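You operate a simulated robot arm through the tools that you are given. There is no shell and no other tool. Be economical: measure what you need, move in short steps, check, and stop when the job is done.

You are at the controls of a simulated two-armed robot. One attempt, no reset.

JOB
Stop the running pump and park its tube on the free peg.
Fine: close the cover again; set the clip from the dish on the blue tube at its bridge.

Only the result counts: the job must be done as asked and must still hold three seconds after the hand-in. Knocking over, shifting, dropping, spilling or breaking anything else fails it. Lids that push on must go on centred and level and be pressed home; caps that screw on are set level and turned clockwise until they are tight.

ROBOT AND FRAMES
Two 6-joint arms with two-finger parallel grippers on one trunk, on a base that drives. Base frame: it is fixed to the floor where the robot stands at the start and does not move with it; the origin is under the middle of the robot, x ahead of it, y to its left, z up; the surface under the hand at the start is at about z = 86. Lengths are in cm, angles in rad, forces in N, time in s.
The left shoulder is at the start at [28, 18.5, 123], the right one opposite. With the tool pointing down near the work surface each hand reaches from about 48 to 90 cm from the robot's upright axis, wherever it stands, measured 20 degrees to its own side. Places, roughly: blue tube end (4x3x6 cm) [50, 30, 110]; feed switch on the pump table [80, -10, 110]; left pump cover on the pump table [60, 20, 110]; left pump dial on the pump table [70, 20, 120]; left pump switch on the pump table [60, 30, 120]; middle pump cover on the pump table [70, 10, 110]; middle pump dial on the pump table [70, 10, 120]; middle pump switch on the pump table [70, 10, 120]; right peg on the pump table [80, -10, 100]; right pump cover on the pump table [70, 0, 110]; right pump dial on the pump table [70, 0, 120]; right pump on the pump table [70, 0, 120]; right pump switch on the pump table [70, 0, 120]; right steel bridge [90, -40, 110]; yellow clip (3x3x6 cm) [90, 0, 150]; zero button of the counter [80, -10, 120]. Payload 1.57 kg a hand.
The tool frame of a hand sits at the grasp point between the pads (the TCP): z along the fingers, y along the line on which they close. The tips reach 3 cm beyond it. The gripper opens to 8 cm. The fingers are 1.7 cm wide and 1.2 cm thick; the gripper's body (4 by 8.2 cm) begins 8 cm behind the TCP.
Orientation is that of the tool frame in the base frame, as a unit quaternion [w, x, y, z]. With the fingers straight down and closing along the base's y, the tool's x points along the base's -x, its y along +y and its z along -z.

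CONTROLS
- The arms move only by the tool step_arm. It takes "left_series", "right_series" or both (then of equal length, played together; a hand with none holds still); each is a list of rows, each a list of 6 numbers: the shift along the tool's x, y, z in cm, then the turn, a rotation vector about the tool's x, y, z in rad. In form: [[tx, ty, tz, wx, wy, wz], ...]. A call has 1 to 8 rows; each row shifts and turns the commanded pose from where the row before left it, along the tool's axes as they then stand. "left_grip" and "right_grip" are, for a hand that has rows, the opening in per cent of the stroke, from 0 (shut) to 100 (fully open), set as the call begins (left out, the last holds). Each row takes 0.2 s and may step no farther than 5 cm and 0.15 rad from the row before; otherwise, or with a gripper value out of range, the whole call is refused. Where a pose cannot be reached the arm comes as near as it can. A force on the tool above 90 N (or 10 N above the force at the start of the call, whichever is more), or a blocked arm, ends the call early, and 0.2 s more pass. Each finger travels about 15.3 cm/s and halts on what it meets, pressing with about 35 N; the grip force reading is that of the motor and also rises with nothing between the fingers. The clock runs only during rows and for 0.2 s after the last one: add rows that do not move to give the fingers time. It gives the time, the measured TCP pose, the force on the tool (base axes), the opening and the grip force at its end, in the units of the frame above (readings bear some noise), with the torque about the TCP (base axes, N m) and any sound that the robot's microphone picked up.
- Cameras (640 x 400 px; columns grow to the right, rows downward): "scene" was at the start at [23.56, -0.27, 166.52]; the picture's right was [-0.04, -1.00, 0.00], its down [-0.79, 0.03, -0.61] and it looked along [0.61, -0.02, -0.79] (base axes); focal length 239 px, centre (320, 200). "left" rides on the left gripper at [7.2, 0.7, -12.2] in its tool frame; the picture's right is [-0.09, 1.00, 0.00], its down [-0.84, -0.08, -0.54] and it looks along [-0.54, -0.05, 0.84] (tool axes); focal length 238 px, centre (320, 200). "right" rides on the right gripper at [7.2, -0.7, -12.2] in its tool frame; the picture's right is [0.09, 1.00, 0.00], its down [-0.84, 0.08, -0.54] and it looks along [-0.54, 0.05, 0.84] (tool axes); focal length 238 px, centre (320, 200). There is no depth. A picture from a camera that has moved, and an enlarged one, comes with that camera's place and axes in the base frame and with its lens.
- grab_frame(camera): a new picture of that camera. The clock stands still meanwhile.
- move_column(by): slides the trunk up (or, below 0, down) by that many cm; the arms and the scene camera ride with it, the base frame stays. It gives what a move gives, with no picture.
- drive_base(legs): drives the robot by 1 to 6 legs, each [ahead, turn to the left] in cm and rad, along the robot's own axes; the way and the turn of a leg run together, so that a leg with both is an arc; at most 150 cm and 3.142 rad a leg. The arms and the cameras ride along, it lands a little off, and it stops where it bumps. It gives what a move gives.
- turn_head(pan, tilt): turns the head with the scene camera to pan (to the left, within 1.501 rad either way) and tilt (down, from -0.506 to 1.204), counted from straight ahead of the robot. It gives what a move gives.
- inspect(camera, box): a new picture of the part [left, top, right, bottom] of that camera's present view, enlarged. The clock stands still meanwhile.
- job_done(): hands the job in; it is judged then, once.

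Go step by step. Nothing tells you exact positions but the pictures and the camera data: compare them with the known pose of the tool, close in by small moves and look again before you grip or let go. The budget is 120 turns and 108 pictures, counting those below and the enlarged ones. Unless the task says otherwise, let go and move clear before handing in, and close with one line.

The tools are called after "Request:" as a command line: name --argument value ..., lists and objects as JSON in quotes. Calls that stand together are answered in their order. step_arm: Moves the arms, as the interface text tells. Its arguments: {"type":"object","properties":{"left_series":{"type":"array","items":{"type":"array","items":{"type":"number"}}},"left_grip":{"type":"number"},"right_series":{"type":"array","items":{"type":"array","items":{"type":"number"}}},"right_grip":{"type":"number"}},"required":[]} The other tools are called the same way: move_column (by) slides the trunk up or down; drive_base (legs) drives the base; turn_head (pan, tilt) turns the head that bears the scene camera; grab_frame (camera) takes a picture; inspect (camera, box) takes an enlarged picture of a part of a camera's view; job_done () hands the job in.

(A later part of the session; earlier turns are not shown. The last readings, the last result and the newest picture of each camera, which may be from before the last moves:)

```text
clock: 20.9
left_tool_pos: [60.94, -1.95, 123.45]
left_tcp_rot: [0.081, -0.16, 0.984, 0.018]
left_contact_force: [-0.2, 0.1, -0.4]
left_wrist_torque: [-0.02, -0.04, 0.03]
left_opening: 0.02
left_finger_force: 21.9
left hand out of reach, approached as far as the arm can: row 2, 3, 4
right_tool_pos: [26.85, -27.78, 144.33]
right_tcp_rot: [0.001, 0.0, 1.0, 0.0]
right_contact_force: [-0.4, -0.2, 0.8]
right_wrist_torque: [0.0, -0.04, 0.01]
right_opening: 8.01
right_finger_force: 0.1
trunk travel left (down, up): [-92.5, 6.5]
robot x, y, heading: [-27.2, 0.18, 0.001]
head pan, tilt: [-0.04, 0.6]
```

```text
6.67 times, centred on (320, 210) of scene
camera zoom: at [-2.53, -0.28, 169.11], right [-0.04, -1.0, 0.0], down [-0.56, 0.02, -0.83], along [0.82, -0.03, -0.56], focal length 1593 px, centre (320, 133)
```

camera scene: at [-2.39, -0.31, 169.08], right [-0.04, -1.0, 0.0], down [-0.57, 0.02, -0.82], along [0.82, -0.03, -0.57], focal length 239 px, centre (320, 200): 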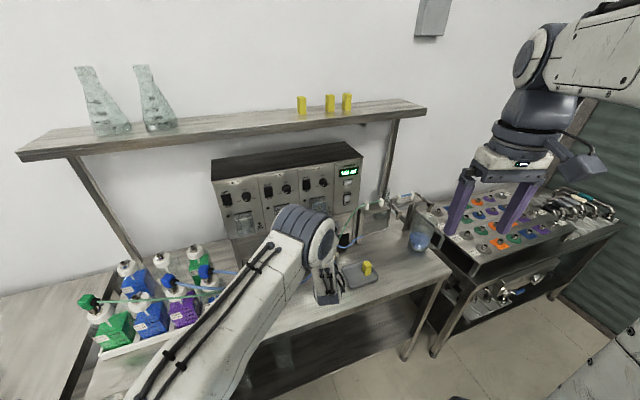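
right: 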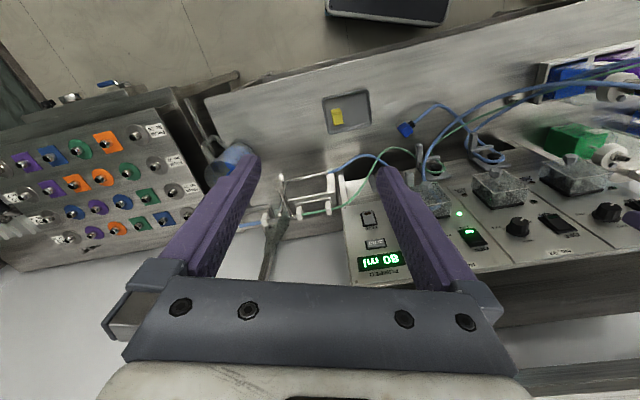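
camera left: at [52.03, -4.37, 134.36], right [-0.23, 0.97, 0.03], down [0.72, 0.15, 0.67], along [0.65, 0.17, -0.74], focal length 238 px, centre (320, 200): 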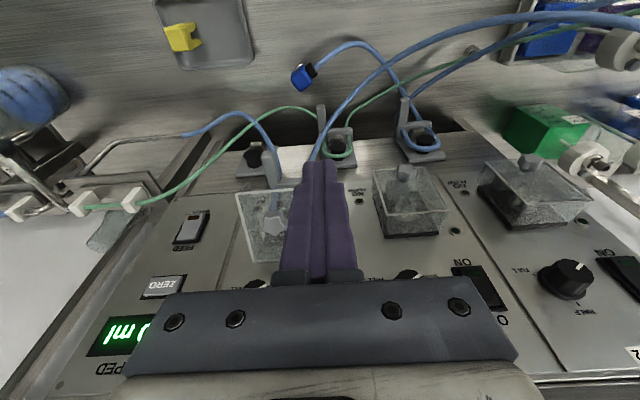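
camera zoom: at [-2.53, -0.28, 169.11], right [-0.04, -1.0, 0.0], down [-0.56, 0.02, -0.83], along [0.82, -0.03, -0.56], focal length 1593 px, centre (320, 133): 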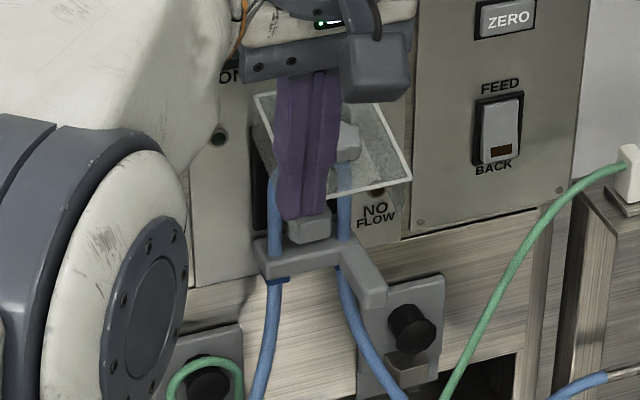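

The cover stays about 60° open by itself, so the hinge has friction. I'll lift the hand clear, drive slightly forward for better reach, and raise the cover further.

Request:
step_arm --left_series '[[1, 0, -4, 0, 0, 0], [1, 0, -4, 0, 0, 0], [1, 0, -3, 0, 0, 0], [0, 0, 0, 0, 0, 0]]'

Request:
drive_base --legs '[[9, 0]]'

Request:
grab_frame --camera "left"

Request:
inspect --camera "scene" --box '[270, 170, 390, 260]'

```text
clock: 21.9
left_tool_pos: [56.47, -3.68, 133.93]
left_tcp_rot: [0.082, -0.16, 0.984, 0.018]
left_contact_force: [0.4, 0.6, 0.3]
left_wrist_torque: [0.04, -0.01, -0.01]
left_opening: 0.0
left_finger_force: 21.5
right_tool_pos: [26.91, -27.76, 144.35]
right_tcp_rot: [0.0, 0.0, 1.0, 0.0]
right_contact_force: [0.0, 0.0, -0.2]
right_wrist_torque: [-0.01, -0.02, -0.03]
right_opening: 7.99
right_finger_force: 0.2
trunk travel left (down, up): [-92.5, 6.5]
robot x, y, heading: [-27.03, -0.22, -0.0]
head pan, tilt: [-0.04, 0.6]
```

```text
clock: 22.9
left_tool_pos: [65.53, -3.66, 133.79]
left_tcp_rot: [0.082, -0.16, 0.984, 0.019]
left_contact_force: [0.2, 0.7, -0.1]
left_wrist_torque: [-0.04, 0.01, 0.02]
left_opening: 0.0
left_finger_force: 21.3
right_tool_pos: [35.86, -27.86, 144.26]
right_tcp_rot: [0.0, -0.001, 1.0, 0.001]
right_contact_force: [0.2, 0.0, 0.2]
right_wrist_torque: [0.01, -0.03, -0.01]
right_opening: 8.01
right_finger_force: 0.0
trunk travel left (down, up): [-92.5, 6.5]
robot x, y, heading: [-18.01, 0.29, -0.001]
head pan, tilt: [-0.04, 0.6]
```

```text
71 pictures are left
camera left: at [56.67, -6.01, 144.72], right [-0.23, 0.97, 0.03], down [0.72, 0.15, 0.67], along [0.65, 0.17, -0.74], focal length 238 px, centre (320, 200)
```

left: 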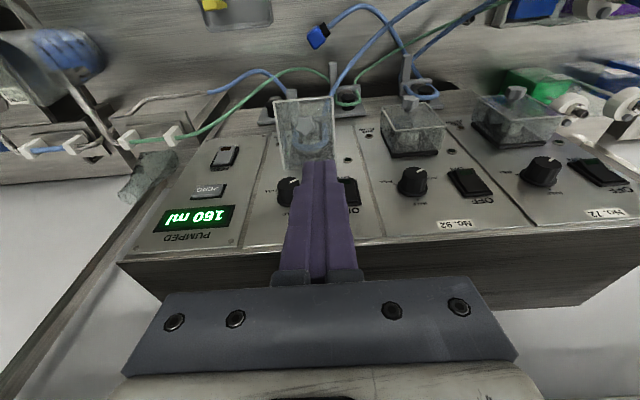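

```text
4.44 times, centred on (330, 215) of scene
camera zoom: at [6.62, -0.3, 169.08], right [-0.04, -1.0, 0.0], down [-0.56, 0.02, -0.83], along [0.82, -0.03, -0.56], focal length 1062 px, centre (276, 133)
```

zoom: 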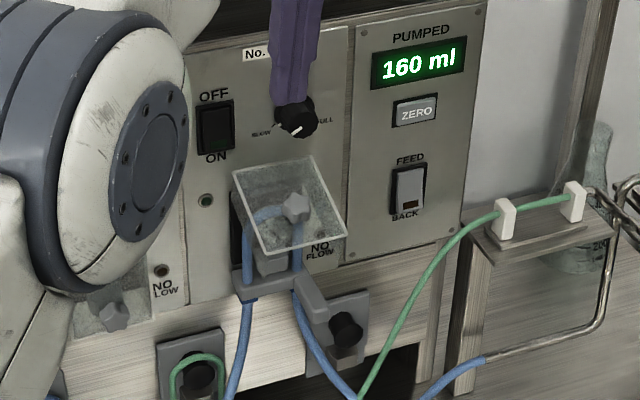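

Request:
inspect --camera "left" --box '[250, 80, 370, 190]'

```text
3.64 times, centred on (310, 135) of left
camera zoom: at [56.67, -6.01, 144.72], right [-0.23, 0.97, 0.03], down [0.72, 0.15, 0.67], along [0.65, 0.17, -0.74], focal length 867 px, centre (356, 436)
```

zoom: 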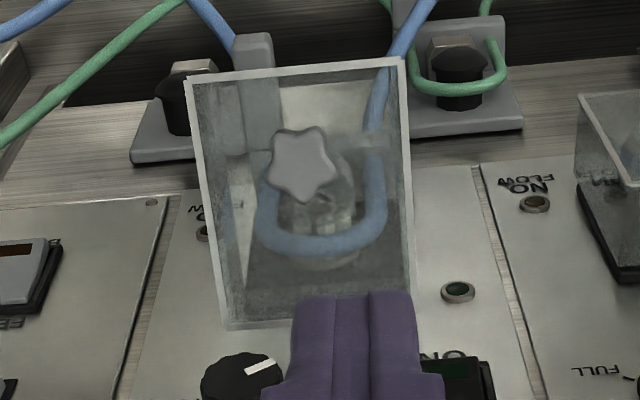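

The knob is now at about (67.7, -4.3, 120.7). I'll bring the opened left hand down over it.

Request:
step_arm --left_series '[[0.2, -0.7, 3, 0, 0, 0], [0.16, -0.6, 3, 0, 0, 0], [0, 0, 2.3, 0, 0, 0], [0, 0, 0, 0, 0, 0]]' --left_grip 45

Request:
inspect --camera "left" --box '[230, 50, 410, 220]'

```text
clock: 23.9
left_tool_pos: [66.84, -4.41, 125.5]
left_tcp_rot: [0.082, -0.159, 0.984, 0.019]
left_contact_force: [0.0, 0.3, 1.0]
left_wrist_torque: [0.0, -0.01, 0.0]
left_opening: 3.61
left_finger_force: 0.0
right_tool_pos: [35.84, -27.88, 144.38]
right_tcp_rot: [0.0, -0.001, 1.0, 0.001]
right_contact_force: [-0.3, -0.2, -0.7]
right_wrist_torque: [0.0, -0.01, -0.01]
right_opening: 7.98
right_finger_force: 0.1
trunk travel left (down, up): [-92.5, 6.5]
robot x, y, heading: [-18.57, 0.16, 0.002]
head pan, tilt: [-0.04, 0.6]
```

```text
2.35 times, centred on (320, 135) of left
camera zoom: at [57.95, -6.83, 136.36], right [-0.23, 0.97, 0.03], down [0.72, 0.15, 0.67], along [0.65, 0.17, -0.74], focal length 561 px, centre (320, 353)
```

zoom: 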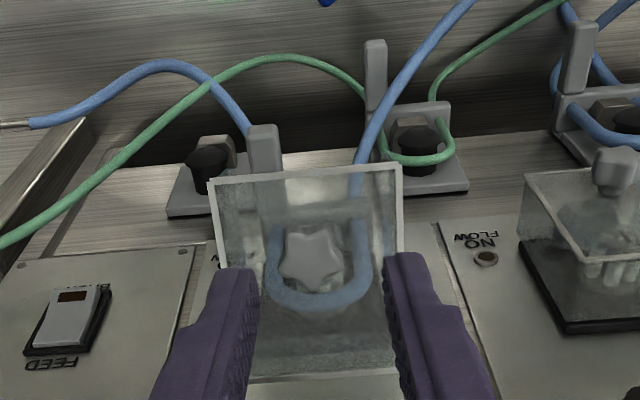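

Request:
step_arm --left_series '[[0, -0.2, 1.5, 0, 0, 0], [0, 0, 1.4, 0, 0, 0], [0, 0, 0, 0, 0, 0]]'

Request:
step_arm --left_series '[[0, 0, 0, 0, 0, 0], [0, 0, 0, 0, 0, 0]]' --left_grip 0

Request:
inspect --camera "left" --box '[230, 50, 410, 220]'

```text
clock: 24.8
left_tool_pos: [67.32, -4.52, 122.77]
left_tcp_rot: [0.082, -0.16, 0.983, 0.02]
left_contact_force: [0.2, -0.2, 0.1]
left_wrist_torque: [0.0, 0.03, -0.01]
left_opening: 3.59
left_finger_force: 0.1
right_tool_pos: [35.84, -27.71, 144.27]
right_tcp_rot: [0.0, -0.001, 1.0, 0.0]
right_contact_force: [0.3, 0.1, 0.3]
right_wrist_torque: [0.0, -0.03, 0.01]
right_opening: 8.02
right_finger_force: 0.0
trunk travel left (down, up): [-92.5, 6.5]
robot x, y, heading: [-18.5, -0.07, 0.006]
head pan, tilt: [-0.04, 0.6]
```

```text
clock: 25.4
left_tool_pos: [67.43, -4.59, 122.84]
left_tcp_rot: [0.082, -0.16, 0.984, 0.018]
left_contact_force: [3.5, -2.9, -2.8]
left_wrist_torque: [-0.38, -0.09, -0.1]
left_opening: 2.11
left_finger_force: 34.6
right_tool_pos: [35.95, -27.73, 144.23]
right_tcp_rot: [0.0, 0.001, 1.0, 0.0]
right_contact_force: [-0.2, 0.1, -0.8]
right_wrist_torque: [0.0, -0.01, -0.01]
right_opening: 8.0
right_finger_force: 0.1
trunk travel left (down, up): [-92.5, 6.5]
robot x, y, heading: [-18.91, -0.22, 0.005]
head pan, tilt: [-0.04, 0.6]
```

```text
2.35 times, centred on (320, 135) of left
camera zoom: at [58.54, -6.95, 133.6], right [-0.23, 0.97, 0.03], down [0.72, 0.15, 0.67], along [0.65, 0.17, -0.74], focal length 561 px, centre (320, 353)
```

zoom: 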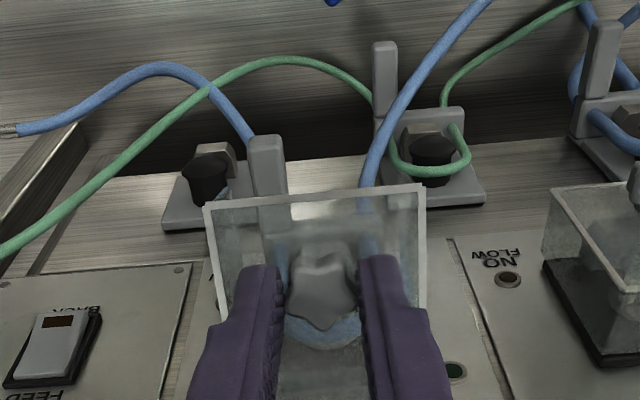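

Gripped again. I'll carry the knob along its arc to past 90° without turning the tool, letting the knob pivot in the pads.

Request:
step_arm --left_series '[[-0.64, 0, -0.97, 0, 0, 0], [-0.78, 0, -0.87, 0, 0, 0], [-0.9, 0, -0.74, 0, 0, 0]]'

Request:
inspect --camera "left" --box '[230, 50, 410, 220]'

Request:
inspect --camera "scene" --box '[270, 160, 390, 260]'

```text
clock: 26.1
left_tool_pos: [69.01, -3.39, 125.97]
left_tcp_rot: [0.085, -0.162, 0.983, 0.019]
left_contact_force: [-0.9, 0.2, 0.5]
left_wrist_torque: [-0.02, -0.01, -0.02]
left_opening: 0.0
left_finger_force: 21.6
right_tool_pos: [35.87, -27.66, 144.41]
right_tcp_rot: [-0.001, -0.001, 1.0, 0.001]
right_contact_force: [-0.1, 0.1, -0.3]
right_wrist_torque: [-0.03, 0.01, 0.0]
right_opening: 7.98
right_finger_force: 0.1
trunk travel left (down, up): [-92.5, 6.5]
robot x, y, heading: [-17.9, -0.04, 0.003]
head pan, tilt: [-0.04, 0.6]
```

```text
2.35 times, centred on (320, 135) of left
camera zoom: at [60.1, -5.9, 136.79], right [-0.23, 0.97, 0.03], down [0.72, 0.15, 0.68], along [0.65, 0.18, -0.73], focal length 561 px, centre (320, 353)
```

zoom: 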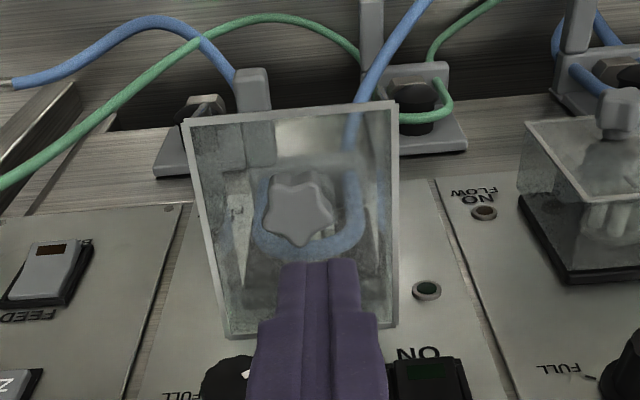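

```text
4.00 times, centred on (330, 210) of scene
camera zoom: at [6.59, -0.2, 169.15], right [-0.04, -1.0, 0.0], down [-0.56, 0.02, -0.83], along [0.82, -0.03, -0.56], focal length 956 px, centre (280, 160)
```

zoom: 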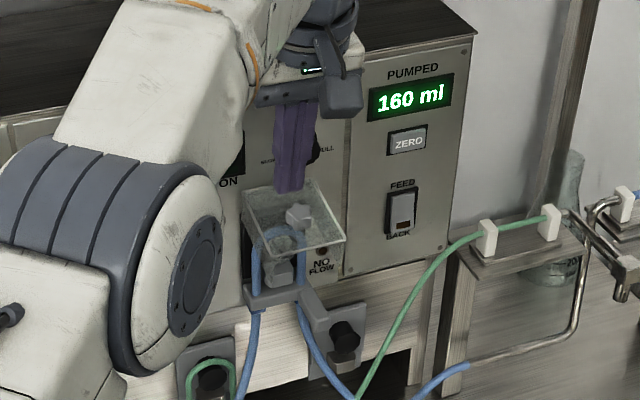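

The cover now stays roughly 70° up, which clears a straight pull of the tube loop. I'll move the left hand out of the way, back up, and bring the right hand level and square to the panel.

Request:
step_arm --left_series '[[1, 0, -4, 0, 0, 0], [3, 2, -3, 0, 0, 0], [3, 3, -2, 0, 0, 0], [2, 4, 0, 0, 0, 0], [1, 4, 0, 0, 0, 0]]'

Request:
drive_base --legs '[[-9, 0]]'

Request:
step_arm --right_series '[[-2, 0, 0, 0, -0.149, 0], [0, 0, 2, 0, -0.149, 0], [0, 0, 2, 0, -0.149, 0], [0, 0, 2, 0, -0.149, 0], [0, 0, 2, 0, -0.149, 0], [0, 0, 2, 0, -0.149, 0], [0, 0, 2, 0, -0.149, 0], [0, 0, 2, 0, -0.149, 0]]' --right_grip 45

```text
clock: 27.4
left_tool_pos: [54.2, 4.62, 133.11]
left_tcp_rot: [0.083, -0.16, 0.983, 0.018]
left_contact_force: [0.5, 0.0, 0.6]
left_wrist_torque: [-0.03, -0.01, 0.02]
left_opening: 0.01
left_finger_force: 22.0
left hand out of reach, approached as far as the arm can: row 2
right_tool_pos: [35.9, -27.77, 144.32]
right_tcp_rot: [0.0, 0.0, 1.0, 0.0]
right_contact_force: [-0.7, 0.1, -0.9]
right_wrist_torque: [0.0, 0.03, 0.01]
right_opening: 8.0
right_finger_force: 0.0
trunk travel left (down, up): [-92.5, 6.5]
robot x, y, heading: [-17.92, -0.2, 0.003]
head pan, tilt: [-0.04, 0.6]
```

```text
clock: 28.4
left_tool_pos: [45.2, 4.61, 133.02]
left_tcp_rot: [0.082, -0.16, 0.984, 0.02]
left_contact_force: [1.1, -0.5, 0.9]
left_wrist_torque: [0.0, -0.01, 0.0]
left_opening: 0.0
left_finger_force: 21.7
right_tool_pos: [26.9, -27.9, 144.31]
right_tcp_rot: [0.0, 0.0, 1.0, 0.0]
right_contact_force: [0.2, 0.3, 0.6]
right_wrist_torque: [0.0, 0.05, -0.04]
right_opening: 7.98
right_finger_force: 0.1
trunk travel left (down, up): [-92.5, 6.5]
robot x, y, heading: [-27.43, 0.03, 0.002]
head pan, tilt: [-0.04, 0.6]
```

```text
clock: 30.2
left_tool_pos: [45.13, 4.67, 133.05]
left_tcp_rot: [0.081, -0.159, 0.984, 0.019]
left_contact_force: [-0.9, 0.1, 0.7]
left_wrist_torque: [-0.02, 0.0, -0.01]
left_opening: 0.03
left_finger_force: 21.4
right_tool_pos: [40.91, -30.41, 134.72]
right_tcp_rot: [0.561, 0.0, 0.828, 0.0]
right_contact_force: [-0.1, 1.1, 0.1]
right_wrist_torque: [0.01, 0.0, 0.02]
right_opening: 3.6
right_finger_force: 0.2
right hand out of reach, approached as far as the arm can: row 3, 4, 7, 8
trunk travel left (down, up): [-92.5, 6.5]
robot x, y, heading: [-27.3, -0.11, -0.004]
head pan, tilt: [-0.04, 0.6]
```

Request:
step_arm --right_series '[[0, 3, 3, 0, -0.127, 0], [0, 3, 3, 0, -0.127, 0], [0, 3, 3, 0, -0.127, 0], [3.5, 2, 2, -0.107, 0, 0], [3.5, 2, 2, -0.107, 0, 0], [3.5, 2, 2, -0.107, 0, 0], [0, 0, 0, 0, 0, 0]]'

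```text
clock: 31.9
left_tool_pos: [45.27, 4.55, 133.01]
left_tcp_rot: [0.082, -0.16, 0.984, 0.019]
left_contact_force: [0.0, 0.2, -0.7]
left_wrist_torque: [-0.01, 0.03, 0.04]
left_opening: 0.01
left_finger_force: 21.3
right_tool_pos: [57.4, -19.33, 126.63]
right_tcp_rot: [0.699, -0.113, 0.697, 0.114]
right_contact_force: [0.0, 0.2, -0.4]
right_wrist_torque: [0.0, -0.01, 0.03]
right_opening: 3.59
right_finger_force: 0.0
right hand out of reach, approached as far as the arm can: row 1, 2, 3, 4
trunk travel left (down, up): [-92.5, 6.5]
robot x, y, heading: [-27.15, 0.02, -0.002]
head pan, tilt: [-0.04, 0.6]
```

Request:
step_arm --right_series '[[4, 1.8, 1, 0, 0, 0], [4, 1.8, 1, 0, 0, 0], [4, 1.8, 1, 0, 0, 0], [4, 1.8, 1, 0, 0, 0], [2.1, 1.5, 1, 0, 0, 0], [0, 0, 0, 0, 0, 0]]'

Request:
grab_frame --camera "right"

Request:
grab_frame --camera "scene"

```text
clock: 33.2
left_tool_pos: [45.18, 4.55, 133.1]
left_tcp_rot: [0.082, -0.16, 0.983, 0.02]
left_contact_force: [0.8, 0.0, -0.1]
left_wrist_torque: [0.0, -0.02, -0.01]
left_opening: 0.0
left_finger_force: 21.3
right_tool_pos: [67.02, -13.31, 112.12]
right_tcp_rot: [0.698, -0.112, 0.698, 0.118]
right_contact_force: [-0.3, -0.4, -0.2]
right_wrist_torque: [-0.02, -0.03, -0.01]
right_opening: 3.59
right_finger_force: 0.0
right hand out of reach, approached as far as the arm can: row 1, 2, 3, 4, 5
trunk travel left (down, up): [-92.5, 6.5]
robot x, y, heading: [-27.05, 0.17, 0.0]
head pan, tilt: [-0.04, 0.6]
```

```text
64 pictures are left
camera right: at [55.81, -17.86, 104.79], right [-0.32, 0.94, -0.08], down [-0.54, -0.11, 0.84], along [0.78, 0.31, 0.54], focal length 238 px, centre (320, 200)
```

right: 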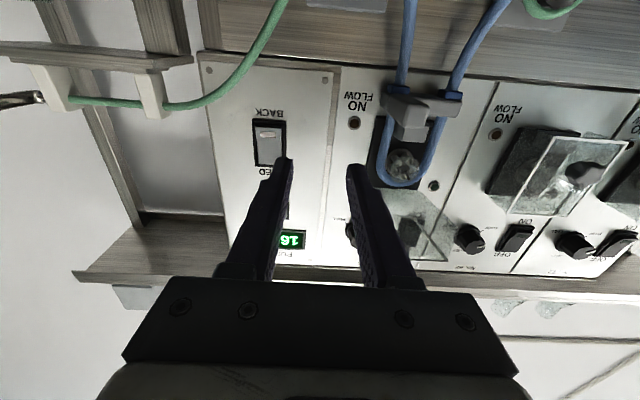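

```text
63 pictures are left
camera scene: at [-2.38, -0.31, 169.09], right [-0.04, -1.0, 0.0], down [-0.56, 0.02, -0.82], along [0.82, -0.03, -0.57], focal length 239 px, centre (320, 200)
```

scene: 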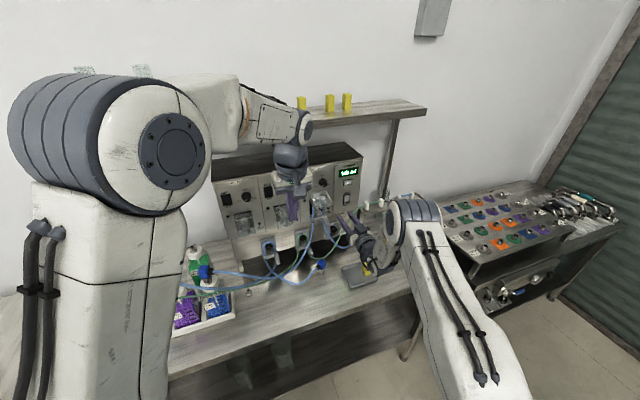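

The loop and handle are clearly visible and the cover is out of the way. The right arm is near its inner limit, so I'll back the base another 10 cm and re-aim at the handle.

Request:
drive_base --legs '[[-10, 0]]'

Request:
step_arm --right_series '[[1, 2, 1, 0, 0, 0], [1, 2, 1, 0, 0, 0], [0.8, 1.5, 0.7, 0, 0, 0], [0.8, 1.5, 0.7, 0, 0, 0], [0, 0, 0, 0, 0, 0]]'

Request:
grab_frame --camera "right"

```text
clock: 34.4
left_tool_pos: [35.29, 4.61, 133.15]
left_tcp_rot: [0.082, -0.16, 0.984, 0.02]
left_contact_force: [-1.1, -0.2, 0.7]
left_wrist_torque: [0.02, 0.0, -0.02]
left_opening: 0.01
left_finger_force: 21.3
right_tool_pos: [57.18, -13.25, 112.1]
right_tcp_rot: [0.697, -0.112, 0.698, 0.12]
right_contact_force: [-0.1, -0.5, 0.2]
right_wrist_torque: [0.0, -0.02, 0.02]
right_opening: 3.6
right_finger_force: 0.0
trunk travel left (down, up): [-92.5, 6.5]
robot x, y, heading: [-37.29, 0.26, 0.004]
head pan, tilt: [-0.04, 0.6]
```

```text
clock: 35.6
left_tool_pos: [35.24, 4.7, 133.06]
left_tcp_rot: [0.082, -0.159, 0.984, 0.019]
left_contact_force: [0.4, 0.0, 1.1]
left_wrist_torque: [-0.02, -0.02, 0.03]
left_opening: 0.0
left_finger_force: 21.2
right_tool_pos: [60.35, -7.06, 108.81]
right_tcp_rot: [0.696, -0.114, 0.698, 0.125]
right_contact_force: [0.3, -0.7, -0.2]
right_wrist_torque: [-0.02, 0.03, 0.02]
right_opening: 3.6
right_finger_force: 0.0
right hand out of reach, approached as far as the arm can: row 2, 3, 4
trunk travel left (down, up): [-92.5, 6.5]
robot x, y, heading: [-37.25, -0.01, 0.005]
head pan, tilt: [-0.04, 0.6]
```

```text
62 pictures are left
camera right: at [48.97, -11.66, 101.44], right [-0.33, 0.94, -0.08], down [-0.53, -0.12, 0.84], along [0.78, 0.32, 0.54], focal length 238 px, centre (320, 200)
```

right: 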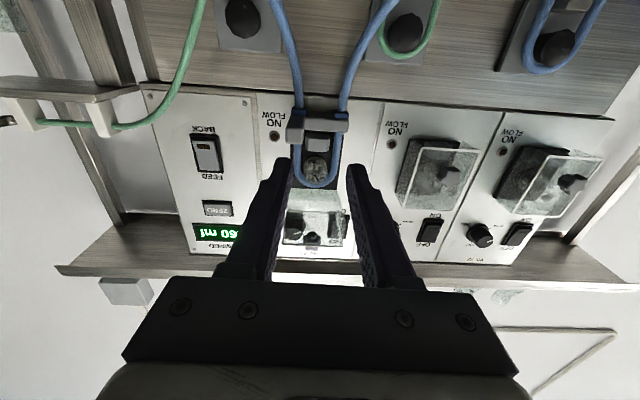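

Request:
inspect --camera "right" --box '[230, 80, 390, 220]'

Request:
inspect --camera "right" --box '[200, 0, 460, 130]'

```text
2.86 times, centred on (310, 150) of right
camera zoom: at [48.97, -11.66, 101.44], right [-0.33, 0.94, -0.08], down [-0.53, -0.12, 0.84], along [0.78, 0.32, 0.54], focal length 681 px, centre (349, 343)
```

zoom: 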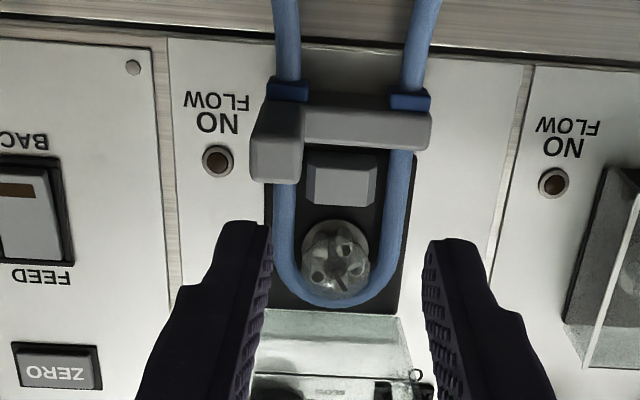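

```text
2.46 times, centred on (330, 65) of right
camera zoom: at [48.97, -11.66, 101.44], right [-0.33, 0.94, -0.08], down [-0.53, -0.12, 0.84], along [0.78, 0.32, 0.54], focal length 587 px, centre (295, 532)
```

zoom: 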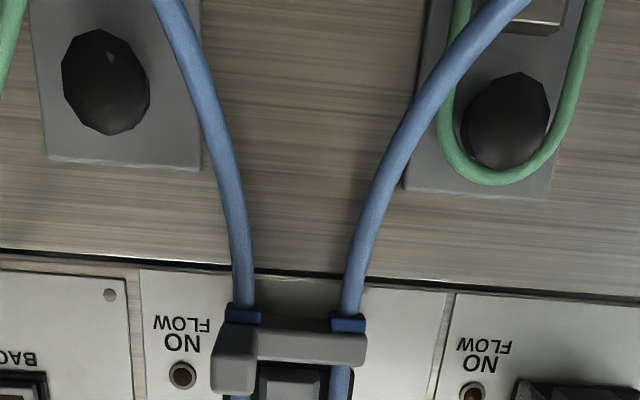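

The handle's front face is at u≈6.5, z≈108.6, protruding about 4.7 cm. I'll shift 2.4 cm sideways and then advance over it.

Request:
step_arm --right_series '[[-0.1, -1.2, 0.5, 0, 0, 0], [-0.1, -1.2, 0.5, 0, 0, 0], [0, 0, 2.5, 0, 0, 0], [0, 0, 2.5, 0, 0, 0], [0, 0, 0, 0, 0, 0]]'

Request:
inspect --camera "right" --box '[230, 60, 390, 200]'

```text
clock: 36.8
left_tool_pos: [35.39, 4.63, 133.15]
left_tcp_rot: [0.082, -0.159, 0.984, 0.019]
left_contact_force: [-0.1, -0.6, -0.1]
left_wrist_torque: [0.03, -0.01, -0.03]
left_opening: 0.01
left_finger_force: 21.7
right_tool_pos: [66.83, -7.38, 108.9]
right_tcp_rot: [0.697, -0.113, 0.698, 0.12]
right_contact_force: [0.4, 0.8, 0.5]
right_wrist_torque: [0.04, 0.01, -0.02]
right_opening: 3.62
right_finger_force: 0.0
trunk travel left (down, up): [-92.5, 6.5]
robot x, y, heading: [-37.02, -0.08, -0.001]
head pan, tilt: [-0.04, 0.6]
```

```text
2.86 times, centred on (310, 130) of right
camera zoom: at [55.54, -11.95, 101.63], right [-0.32, 0.94, -0.08], down [-0.54, -0.11, 0.84], along [0.78, 0.31, 0.54], focal length 681 px, centre (349, 400)
```

zoom: 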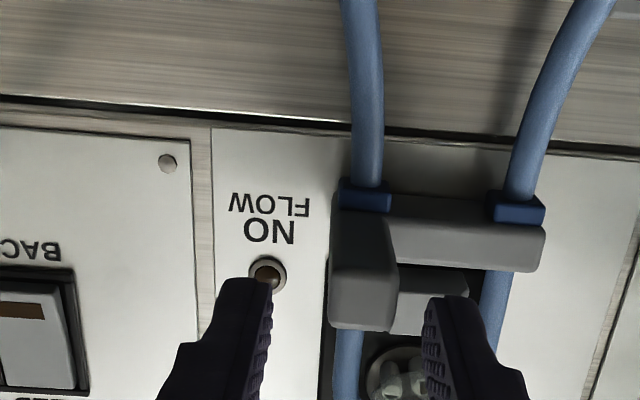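

Request:
step_arm --right_series '[[0.05, 0.3, 1.5, 0, 0, 0], [0, 0, 1.3, 0, 0, 0], [0, 0, 1, 0, 0, 0], [0, 0, 0, 0, 0, 0]]'

Request:
inspect --camera "right" --box '[230, 60, 390, 200]'

```text
clock: 37.8
left_tool_pos: [35.2, 4.71, 133.15]
left_tcp_rot: [0.083, -0.159, 0.984, 0.02]
left_contact_force: [-0.7, 0.5, 0.2]
left_wrist_torque: [-0.05, 0.02, 0.02]
left_opening: 0.0
left_finger_force: 21.0
right_tool_pos: [69.49, -6.49, 109.3]
right_tcp_rot: [0.697, -0.112, 0.698, 0.12]
right_contact_force: [-0.7, -0.6, -0.1]
right_wrist_torque: [0.0, -0.01, 0.03]
right_opening: 3.58
right_finger_force: 0.0
right hand out of reach, approached as far as the arm can: row 3
trunk travel left (down, up): [-92.5, 6.5]
robot x, y, heading: [-37.39, -0.13, 0.007]
head pan, tilt: [-0.04, 0.6]
```

```text
2.86 times, centred on (310, 130) of right
camera zoom: at [58.22, -11.0, 102.02], right [-0.32, 0.94, -0.08], down [-0.54, -0.11, 0.84], along [0.78, 0.31, 0.54], focal length 681 px, centre (349, 400)
```

zoom: 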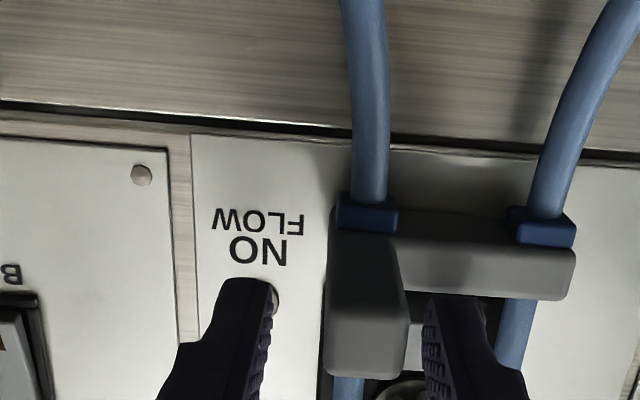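

I'm at the outer reach limit now; I'll retract slightly, move the base 4 cm closer, and look again.

Request:
step_arm --right_series '[[0, 0, -2.5, 0, 0, 0], [0, 0, -2.5, 0, 0, 0], [0, 0, 0, 0, 0, 0]]'

Request:
drive_base --legs '[[4, 0]]'

Request:
inspect --camera "right" --box '[230, 60, 390, 200]'

```text
clock: 38.6
left_tool_pos: [35.28, 4.59, 133.19]
left_tcp_rot: [0.083, -0.16, 0.983, 0.019]
left_contact_force: [0.2, -0.6, 0.2]
left_wrist_torque: [-0.02, -0.01, -0.03]
left_opening: 0.02
left_finger_force: 21.6
right_tool_pos: [64.74, -8.31, 109.53]
right_tcp_rot: [0.698, -0.111, 0.697, 0.119]
right_contact_force: [0.0, -0.6, 0.4]
right_wrist_torque: [0.03, 0.01, 0.05]
right_opening: 3.57
right_finger_force: 0.0
trunk travel left (down, up): [-92.5, 6.5]
robot x, y, heading: [-37.1, -0.05, 0.002]
head pan, tilt: [-0.04, 0.6]
```

```text
clock: 39.5
left_tool_pos: [39.33, 4.69, 132.96]
left_tcp_rot: [0.082, -0.16, 0.984, 0.019]
left_contact_force: [-0.1, 0.8, -0.5]
left_wrist_torque: [0.02, -0.04, -0.03]
left_opening: 0.02
left_finger_force: 21.5
right_tool_pos: [68.86, -8.11, 109.41]
right_tcp_rot: [0.697, -0.113, 0.697, 0.12]
right_contact_force: [-0.3, 0.4, -0.3]
right_wrist_torque: [0.01, 0.02, 0.0]
right_opening: 3.61
right_finger_force: 0.1
trunk travel left (down, up): [-92.5, 6.5]
robot x, y, heading: [-33.42, 0.19, 0.006]
head pan, tilt: [-0.04, 0.6]
```

```text
2.86 times, centred on (310, 130) of right
camera zoom: at [57.51, -12.7, 102.07], right [-0.32, 0.94, -0.08], down [-0.54, -0.11, 0.84], along [0.78, 0.31, 0.54], focal length 681 px, centre (349, 400)
```

zoom: 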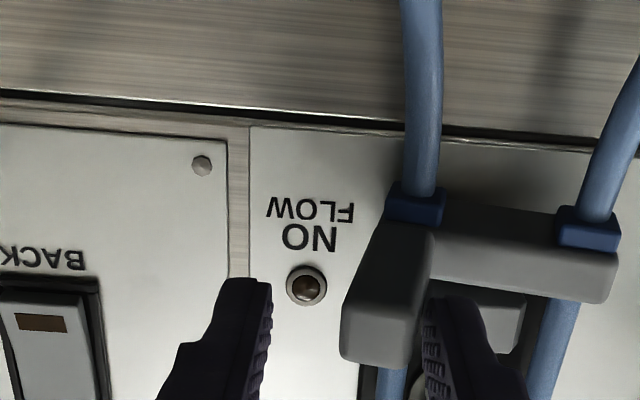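

Request:
step_arm --right_series '[[0.4, 0.65, 0, 0, 0, 0], [0, 0, 1.2, 0, 0, 0], [0, 0, 1.0, 0, 0, 0], [0, 0, 0, 0, 0, 0]]'

Request:
inspect --camera "right" --box '[230, 60, 390, 200]'

Request:
inspect --camera "scene" --box '[260, 170, 400, 270]'

```text
clock: 40.5
left_tool_pos: [39.14, 4.57, 133.27]
left_tcp_rot: [0.082, -0.16, 0.983, 0.019]
left_contact_force: [0.0, 0.4, -0.5]
left_wrist_torque: [0.0, 0.01, 0.01]
left_opening: 0.0
left_finger_force: 21.0
right_tool_pos: [70.45, -7.02, 109.08]
right_tcp_rot: [0.697, -0.112, 0.698, 0.12]
right_contact_force: [-30.7, -8.3, 5.2]
right_wrist_torque: [0.12, -0.01, 0.67]
right_opening: 3.76
right_finger_force: 1.2
trunk travel left (down, up): [-92.5, 6.5]
robot x, y, heading: [-33.14, 0.07, 0.0]
head pan, tilt: [-0.04, 0.6]
```

```text
2.86 times, centred on (310, 130) of right
camera zoom: at [59.15, -11.55, 101.66], right [-0.32, 0.94, -0.08], down [-0.54, -0.11, 0.84], along [0.78, 0.31, 0.54], focal length 681 px, centre (349, 400)
```

zoom: 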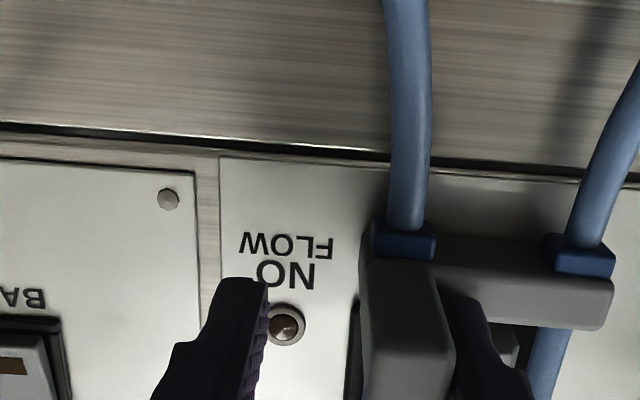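

```text
4.00 times, centred on (330, 220) of scene
camera zoom: at [-8.54, -0.39, 169.13], right [-0.04, -1.0, 0.0], down [-0.56, 0.02, -0.83], along [0.83, -0.03, -0.56], focal length 956 px, centre (280, 120)
```

zoom: 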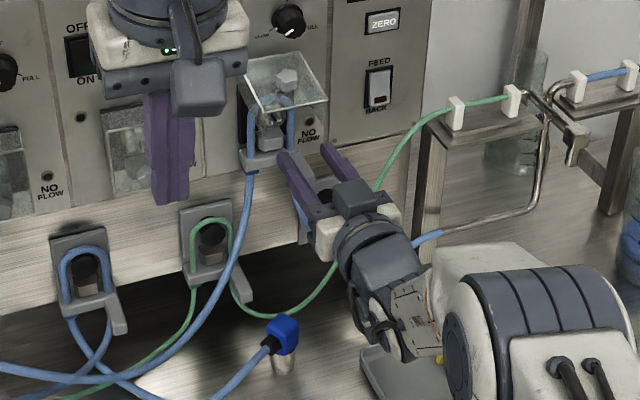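

There's contact: the handle is against the left finger. I'll back off a little, centre it, and close.

Request:
step_arm --right_series '[[0, 0, -1.0, 0, 0, 0], [0, 0.9, 0, 0, 0, 0], [0, 0, 0, 0, 0, 0]]'

Request:
inspect --camera "right" --box '[230, 80, 390, 220]'

```text
clock: 41.3
left_tool_pos: [39.29, 4.62, 133.08]
left_tcp_rot: [0.082, -0.16, 0.984, 0.019]
left_contact_force: [0.3, 0.7, -0.3]
left_wrist_torque: [0.03, 0.01, -0.04]
left_opening: 0.0
left_finger_force: 21.4
right_tool_pos: [69.57, -6.32, 109.21]
right_tcp_rot: [0.698, -0.112, 0.698, 0.119]
right_contact_force: [0.3, 0.4, -0.8]
right_wrist_torque: [0.03, 0.02, 0.04]
right_opening: 3.58
right_finger_force: 0.1
trunk travel left (down, up): [-92.5, 6.5]
robot x, y, heading: [-32.67, -0.02, 0.001]
head pan, tilt: [-0.04, 0.6]
```

```text
2.86 times, centred on (310, 150) of right
camera zoom: at [58.19, -10.88, 101.79], right [-0.32, 0.94, -0.08], down [-0.54, -0.11, 0.84], along [0.78, 0.31, 0.54], focal length 681 px, centre (349, 343)
```

zoom: 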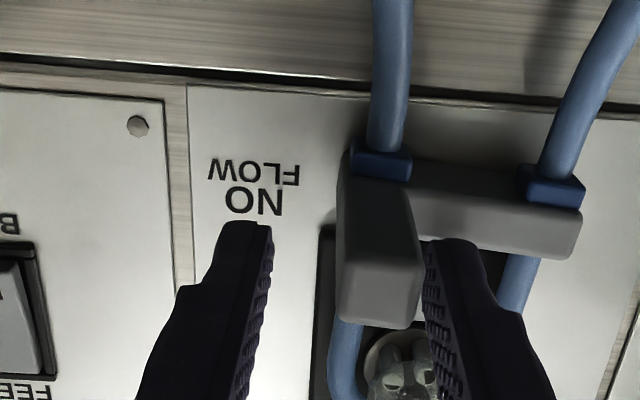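

Request:
step_arm --right_series '[[0.1, 0.7, 0, 0, 0, 0], [0, 0, 0.4, 0, 0, 0], [0, 0, 0, 0, 0, 0]]'

Request:
step_arm --right_series '[[0, 0, 0, 0, 0, 0], [0, 0, 0, 0, 0, 0]]' --right_grip 0

Request:
inspect --camera "right" --box '[230, 80, 390, 220]'

```text
clock: 42.1
left_tool_pos: [39.28, 4.62, 133.03]
left_tcp_rot: [0.081, -0.16, 0.984, 0.02]
left_contact_force: [-0.6, 0.3, 0.1]
left_wrist_torque: [-0.03, 0.01, 0.01]
left_opening: 0.01
left_finger_force: 21.4
right_tool_pos: [69.68, -5.48, 109.02]
right_tcp_rot: [0.697, -0.112, 0.698, 0.12]
right_contact_force: [0.1, -0.7, 0.1]
right_wrist_torque: [-0.02, 0.0, 0.0]
right_opening: 3.61
right_finger_force: 0.1
trunk travel left (down, up): [-92.5, 6.5]
robot x, y, heading: [-32.78, -0.1, 0.004]
head pan, tilt: [-0.04, 0.6]
```

```text
clock: 42.7
left_tool_pos: [39.36, 4.54, 133.06]
left_tcp_rot: [0.081, -0.16, 0.984, 0.019]
left_contact_force: [-0.3, -0.1, -0.5]
left_wrist_torque: [0.02, -0.01, 0.02]
left_opening: 0.0
left_finger_force: 20.8
right_tool_pos: [69.64, -5.77, 109.05]
right_tcp_rot: [0.698, -0.112, 0.698, 0.119]
right_contact_force: [2.5, -6.4, 0.2]
right_wrist_torque: [0.19, 0.07, -0.29]
right_opening: 1.57
right_finger_force: 31.5
trunk travel left (down, up): [-92.5, 6.5]
robot x, y, heading: [-33.15, 0.05, -0.001]
head pan, tilt: [-0.04, 0.6]
```

```text
2.86 times, centred on (310, 150) of right
camera zoom: at [58.36, -10.18, 101.64], right [-0.32, 0.94, -0.08], down [-0.54, -0.11, 0.84], along [0.78, 0.31, 0.54], focal length 681 px, centre (349, 343)
```

zoom: 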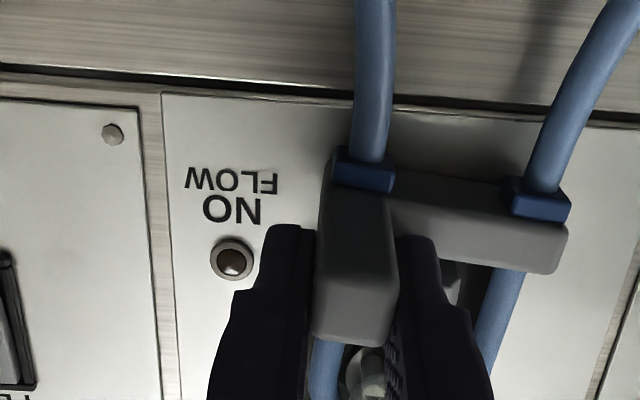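

Handle gripped (1.57 cm wide). Pulling the tube carrier straight out.

Request:
step_arm --right_series '[[0, 0, -0.7, 0, 0, 0], [0, 0, -0.8, 0, 0, 0], [0, 0, -1, 0, 0, 0], [0, 0, 0, 0, 0, 0]]'

Request:
grab_frame --camera "right"

Request:
inspect --camera "scene" --box '[280, 170, 380, 250]'

```text
clock: 43.7
left_tool_pos: [39.28, 4.7, 133.17]
left_tcp_rot: [0.082, -0.161, 0.983, 0.019]
left_contact_force: [0.5, 0.2, 0.1]
left_wrist_torque: [0.01, -0.04, 0.01]
left_opening: 0.02
left_finger_force: 21.9
right_tool_pos: [67.45, -6.17, 109.62]
right_tcp_rot: [0.702, -0.114, 0.692, 0.121]
right_contact_force: [21.3, 3.6, 20.1]
right_wrist_torque: [0.36, 0.09, -0.5]
right_opening: 1.6
right_finger_force: 31.6
trunk travel left (down, up): [-92.5, 6.5]
robot x, y, heading: [-33.52, -0.07, 0.001]
head pan, tilt: [-0.04, 0.6]
```

```text
52 pictures are left
camera right: at [56.32, -10.81, 102.1], right [-0.33, 0.94, -0.08], down [-0.55, -0.12, 0.83], along [0.77, 0.32, 0.55], focal length 238 px, centre (320, 200)
```

right: 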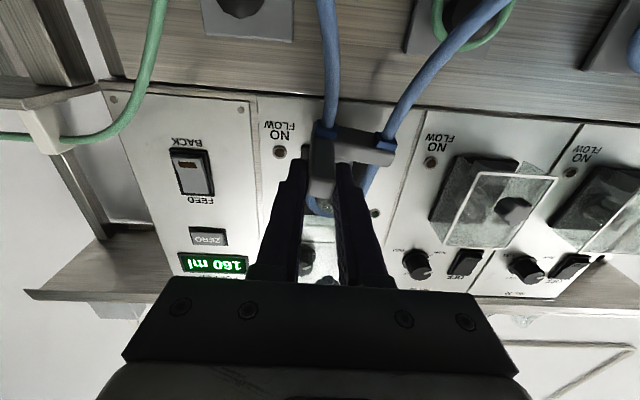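

```text
5.00 times, centred on (330, 210) of scene
camera zoom: at [-8.27, -0.26, 169.11], right [-0.04, -1.0, 0.0], down [-0.56, 0.02, -0.83], along [0.82, -0.03, -0.56], focal length 1194 px, centre (270, 150)
```

zoom: 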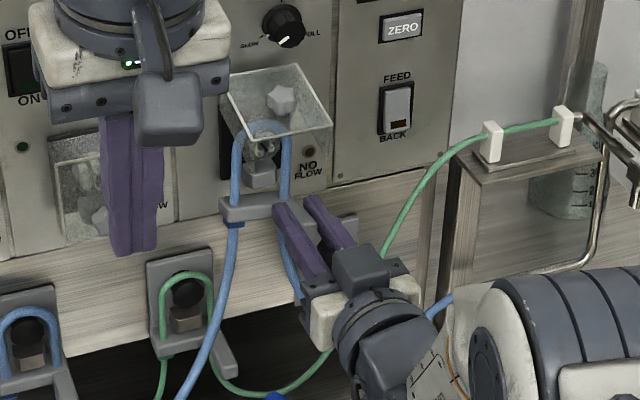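

The carrier is about 2 cm out, with tension pulling it in and up. I'll ease up a little while pulling on and watch the force.

Request:
step_arm --right_series '[[-0.4, 0, -0.3, 0, 0, 0], [-0.2, 0, -0.8, 0, 0, 0], [0, 0, 0, 0, 0, 0]]'

Request:
inspect --camera "right" --box '[250, 90, 410, 230]'

Request:
inspect --camera "scene" --box '[300, 180, 370, 230]'

```text
clock: 44.5
left_tool_pos: [39.34, 4.72, 133.07]
left_tcp_rot: [0.081, -0.16, 0.983, 0.02]
left_contact_force: [-0.3, 0.5, -0.7]
left_wrist_torque: [-0.01, -0.01, 0.01]
left_opening: 0.01
left_finger_force: 21.3
right_tool_pos: [66.39, -6.58, 109.93]
right_tcp_rot: [0.7, -0.114, 0.695, 0.122]
right_contact_force: [20.6, 5.4, 14.4]
right_wrist_torque: [0.3, 0.15, -0.33]
right_opening: 1.61
right_finger_force: 31.4
trunk travel left (down, up): [-92.5, 6.5]
robot x, y, heading: [-33.28, -0.14, 0.004]
head pan, tilt: [-0.04, 0.6]
```

```text
2.86 times, centred on (330, 160) of right
camera zoom: at [55.16, -11.27, 102.36], right [-0.33, 0.94, -0.08], down [-0.54, -0.11, 0.83], along [0.77, 0.32, 0.55], focal length 681 px, centre (291, 314)
```

zoom: 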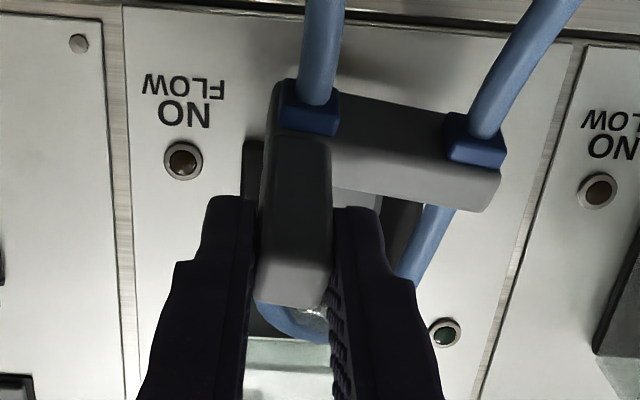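

```text
8.00 times, centred on (335, 205) of scene
camera zoom: at [-8.24, -0.26, 169.08], right [-0.04, -1.0, 0.0], down [-0.56, 0.02, -0.82], along [0.82, -0.03, -0.57], focal length 1911 px, centre (200, 160)
```

zoom: 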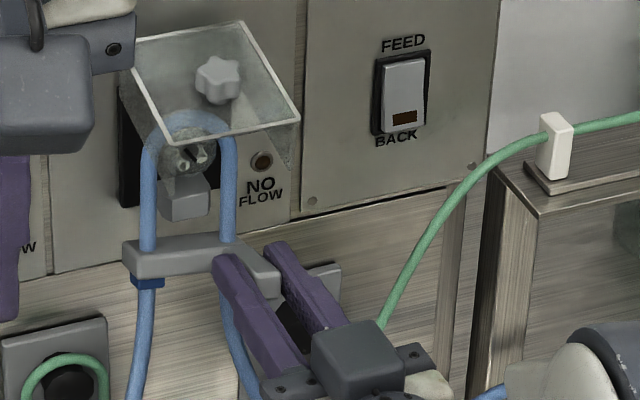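

Request:
step_arm --right_series '[[-0.6, 0, 0, 0, 0, 0], [-0.4, 0, -0.6, 0, 0, 0], [0, 0, -0.8, 0, 0, 0], [0, 0, 0, 0, 0, 0]]'

Request:
inspect --camera "scene" --box '[300, 180, 370, 230]'

```text
clock: 45.5
left_tool_pos: [39.36, 4.67, 133.14]
left_tcp_rot: [0.083, -0.16, 0.983, 0.02]
left_contact_force: [0.4, -0.8, -0.9]
left_wrist_torque: [-0.02, 0.01, 0.0]
left_opening: 0.0
left_finger_force: 21.1
right_tool_pos: [65.13, -7.3, 110.58]
right_tcp_rot: [0.698, -0.114, 0.697, 0.121]
right_contact_force: [22.2, 1.9, 7.7]
right_wrist_torque: [0.19, 0.43, -0.67]
right_opening: 1.63
right_finger_force: 31.3
trunk travel left (down, up): [-92.5, 6.5]
robot x, y, heading: [-33.32, 0.06, 0.004]
head pan, tilt: [-0.04, 0.6]
```

```text
8.00 times, centred on (335, 205) of scene
camera zoom: at [-8.17, -0.28, 169.07], right [-0.04, -1.0, 0.0], down [-0.57, 0.02, -0.82], along [0.82, -0.03, -0.57], focal length 1911 px, centre (200, 160)
```

zoom: 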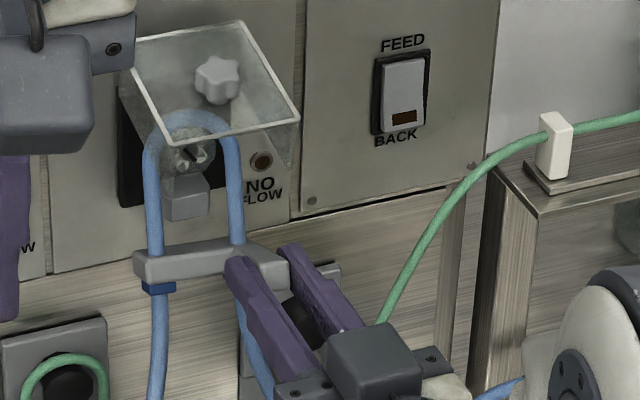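

Request:
step_arm --right_series '[[-0.8, 0, 0, 0, 0, 0], [-0.8, 0, 0, 0, 0, 0], [-0.4, 0, -0.7, 0, 0, 0], [0, 0, -0.8, 0, 0, 0], [0, 0, 0, 0, 0, 0]]'

Request:
inspect --camera "scene" --box '[300, 180, 370, 230]'

Request:
inspect --camera "right" --box '[250, 90, 410, 230]'

```text
clock: 46.7
left_tool_pos: [39.26, 4.67, 133.11]
left_tcp_rot: [0.082, -0.159, 0.984, 0.019]
left_contact_force: [1.2, 0.2, 0.4]
left_wrist_torque: [-0.01, -0.03, 0.01]
left_opening: 0.0
left_finger_force: 21.3
right_tool_pos: [63.46, -7.69, 112.5]
right_tcp_rot: [0.696, -0.109, 0.698, 0.124]
right_contact_force: [-0.9, 0.6, -0.3]
right_wrist_torque: [-0.02, 0.02, -0.01]
right_opening: 1.47
right_finger_force: 30.9
trunk travel left (down, up): [-92.5, 6.5]
robot x, y, heading: [-32.94, -0.08, -0.002]
head pan, tilt: [-0.04, 0.6]
```

```text
8.00 times, centred on (335, 205) of scene
camera zoom: at [-8.27, -0.3, 169.08], right [-0.04, -1.0, 0.0], down [-0.56, 0.02, -0.82], along [0.82, -0.03, -0.57], focal length 1911 px, centre (200, 160)
```

zoom: 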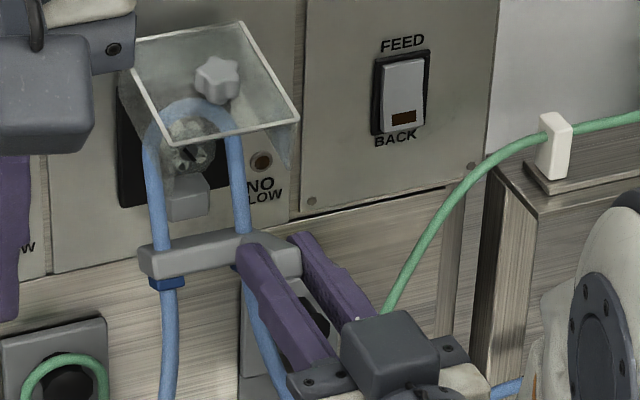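

```text
2.86 times, centred on (330, 160) of right
camera zoom: at [52.22, -12.16, 105.2], right [-0.33, 0.94, -0.07], down [-0.53, -0.12, 0.84], along [0.78, 0.31, 0.54], focal length 681 px, centre (291, 314)
```

zoom: 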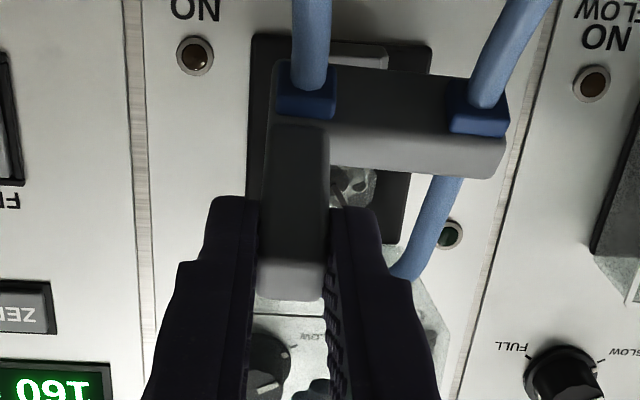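

The loop has come free of the rotor (force zero). I'll back it out, pitch the hand slightly down (to keep the wrist and camera above the table), and lower it toward the right peg.

Request:
step_arm --right_series '[[0.5, 0, -1.5, 0, 0, 0], [0.5, 0, -1.5, 0, 0, 0], [2, -1.5, 0, 0, 0.1, 0], [2, -1.5, 0, 0, 0.1, 0], [2, -1.5, 0, 0, 0.15, 0], [0, 0, 0, 0, 0, 0]]'

Request:
grab_frame --camera "right"

Request:
inspect --camera "scene" --box '[280, 180, 400, 270]'

```text
clock: 48.1
left_tool_pos: [39.35, 4.63, 133.06]
left_tcp_rot: [0.082, -0.16, 0.984, 0.019]
left_contact_force: [0.3, 0.5, 0.4]
left_wrist_torque: [0.01, 0.0, 0.01]
left_opening: 0.0
left_finger_force: 21.5
right_tool_pos: [63.1, -13.27, 105.98]
right_tcp_rot: [0.565, -0.131, 0.809, 0.099]
right_contact_force: [0.8, 0.1, -1.6]
right_wrist_torque: [0.0, 0.03, -0.01]
right_opening: 1.49
right_finger_force: 30.4
right hand out of reach, approached as far as the arm can: row 1, 2
trunk travel left (down, up): [-92.5, 6.5]
robot x, y, heading: [-33.34, -0.09, -0.001]
head pan, tilt: [-0.04, 0.6]
```

```text
45 pictures are left
camera right: at [50.28, -18.5, 103.23], right [-0.35, 0.93, -0.08], down [-0.23, -0.01, 0.97], along [0.91, 0.36, 0.22], focal length 238 px, centre (320, 200)
```

right: 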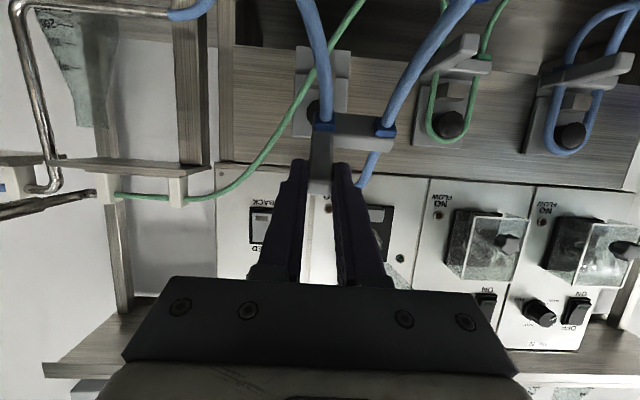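

```text
4.44 times, centred on (340, 225) of scene
camera zoom: at [-8.28, -0.31, 169.09], right [-0.04, -1.0, 0.0], down [-0.56, 0.02, -0.83], along [0.82, -0.03, -0.56], focal length 1062 px, centre (231, 89)
```

zoom: 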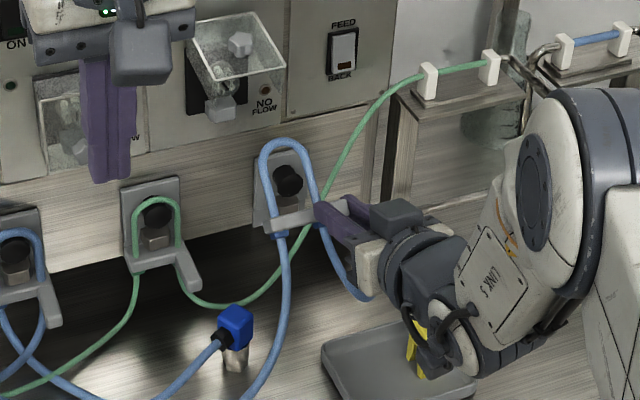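

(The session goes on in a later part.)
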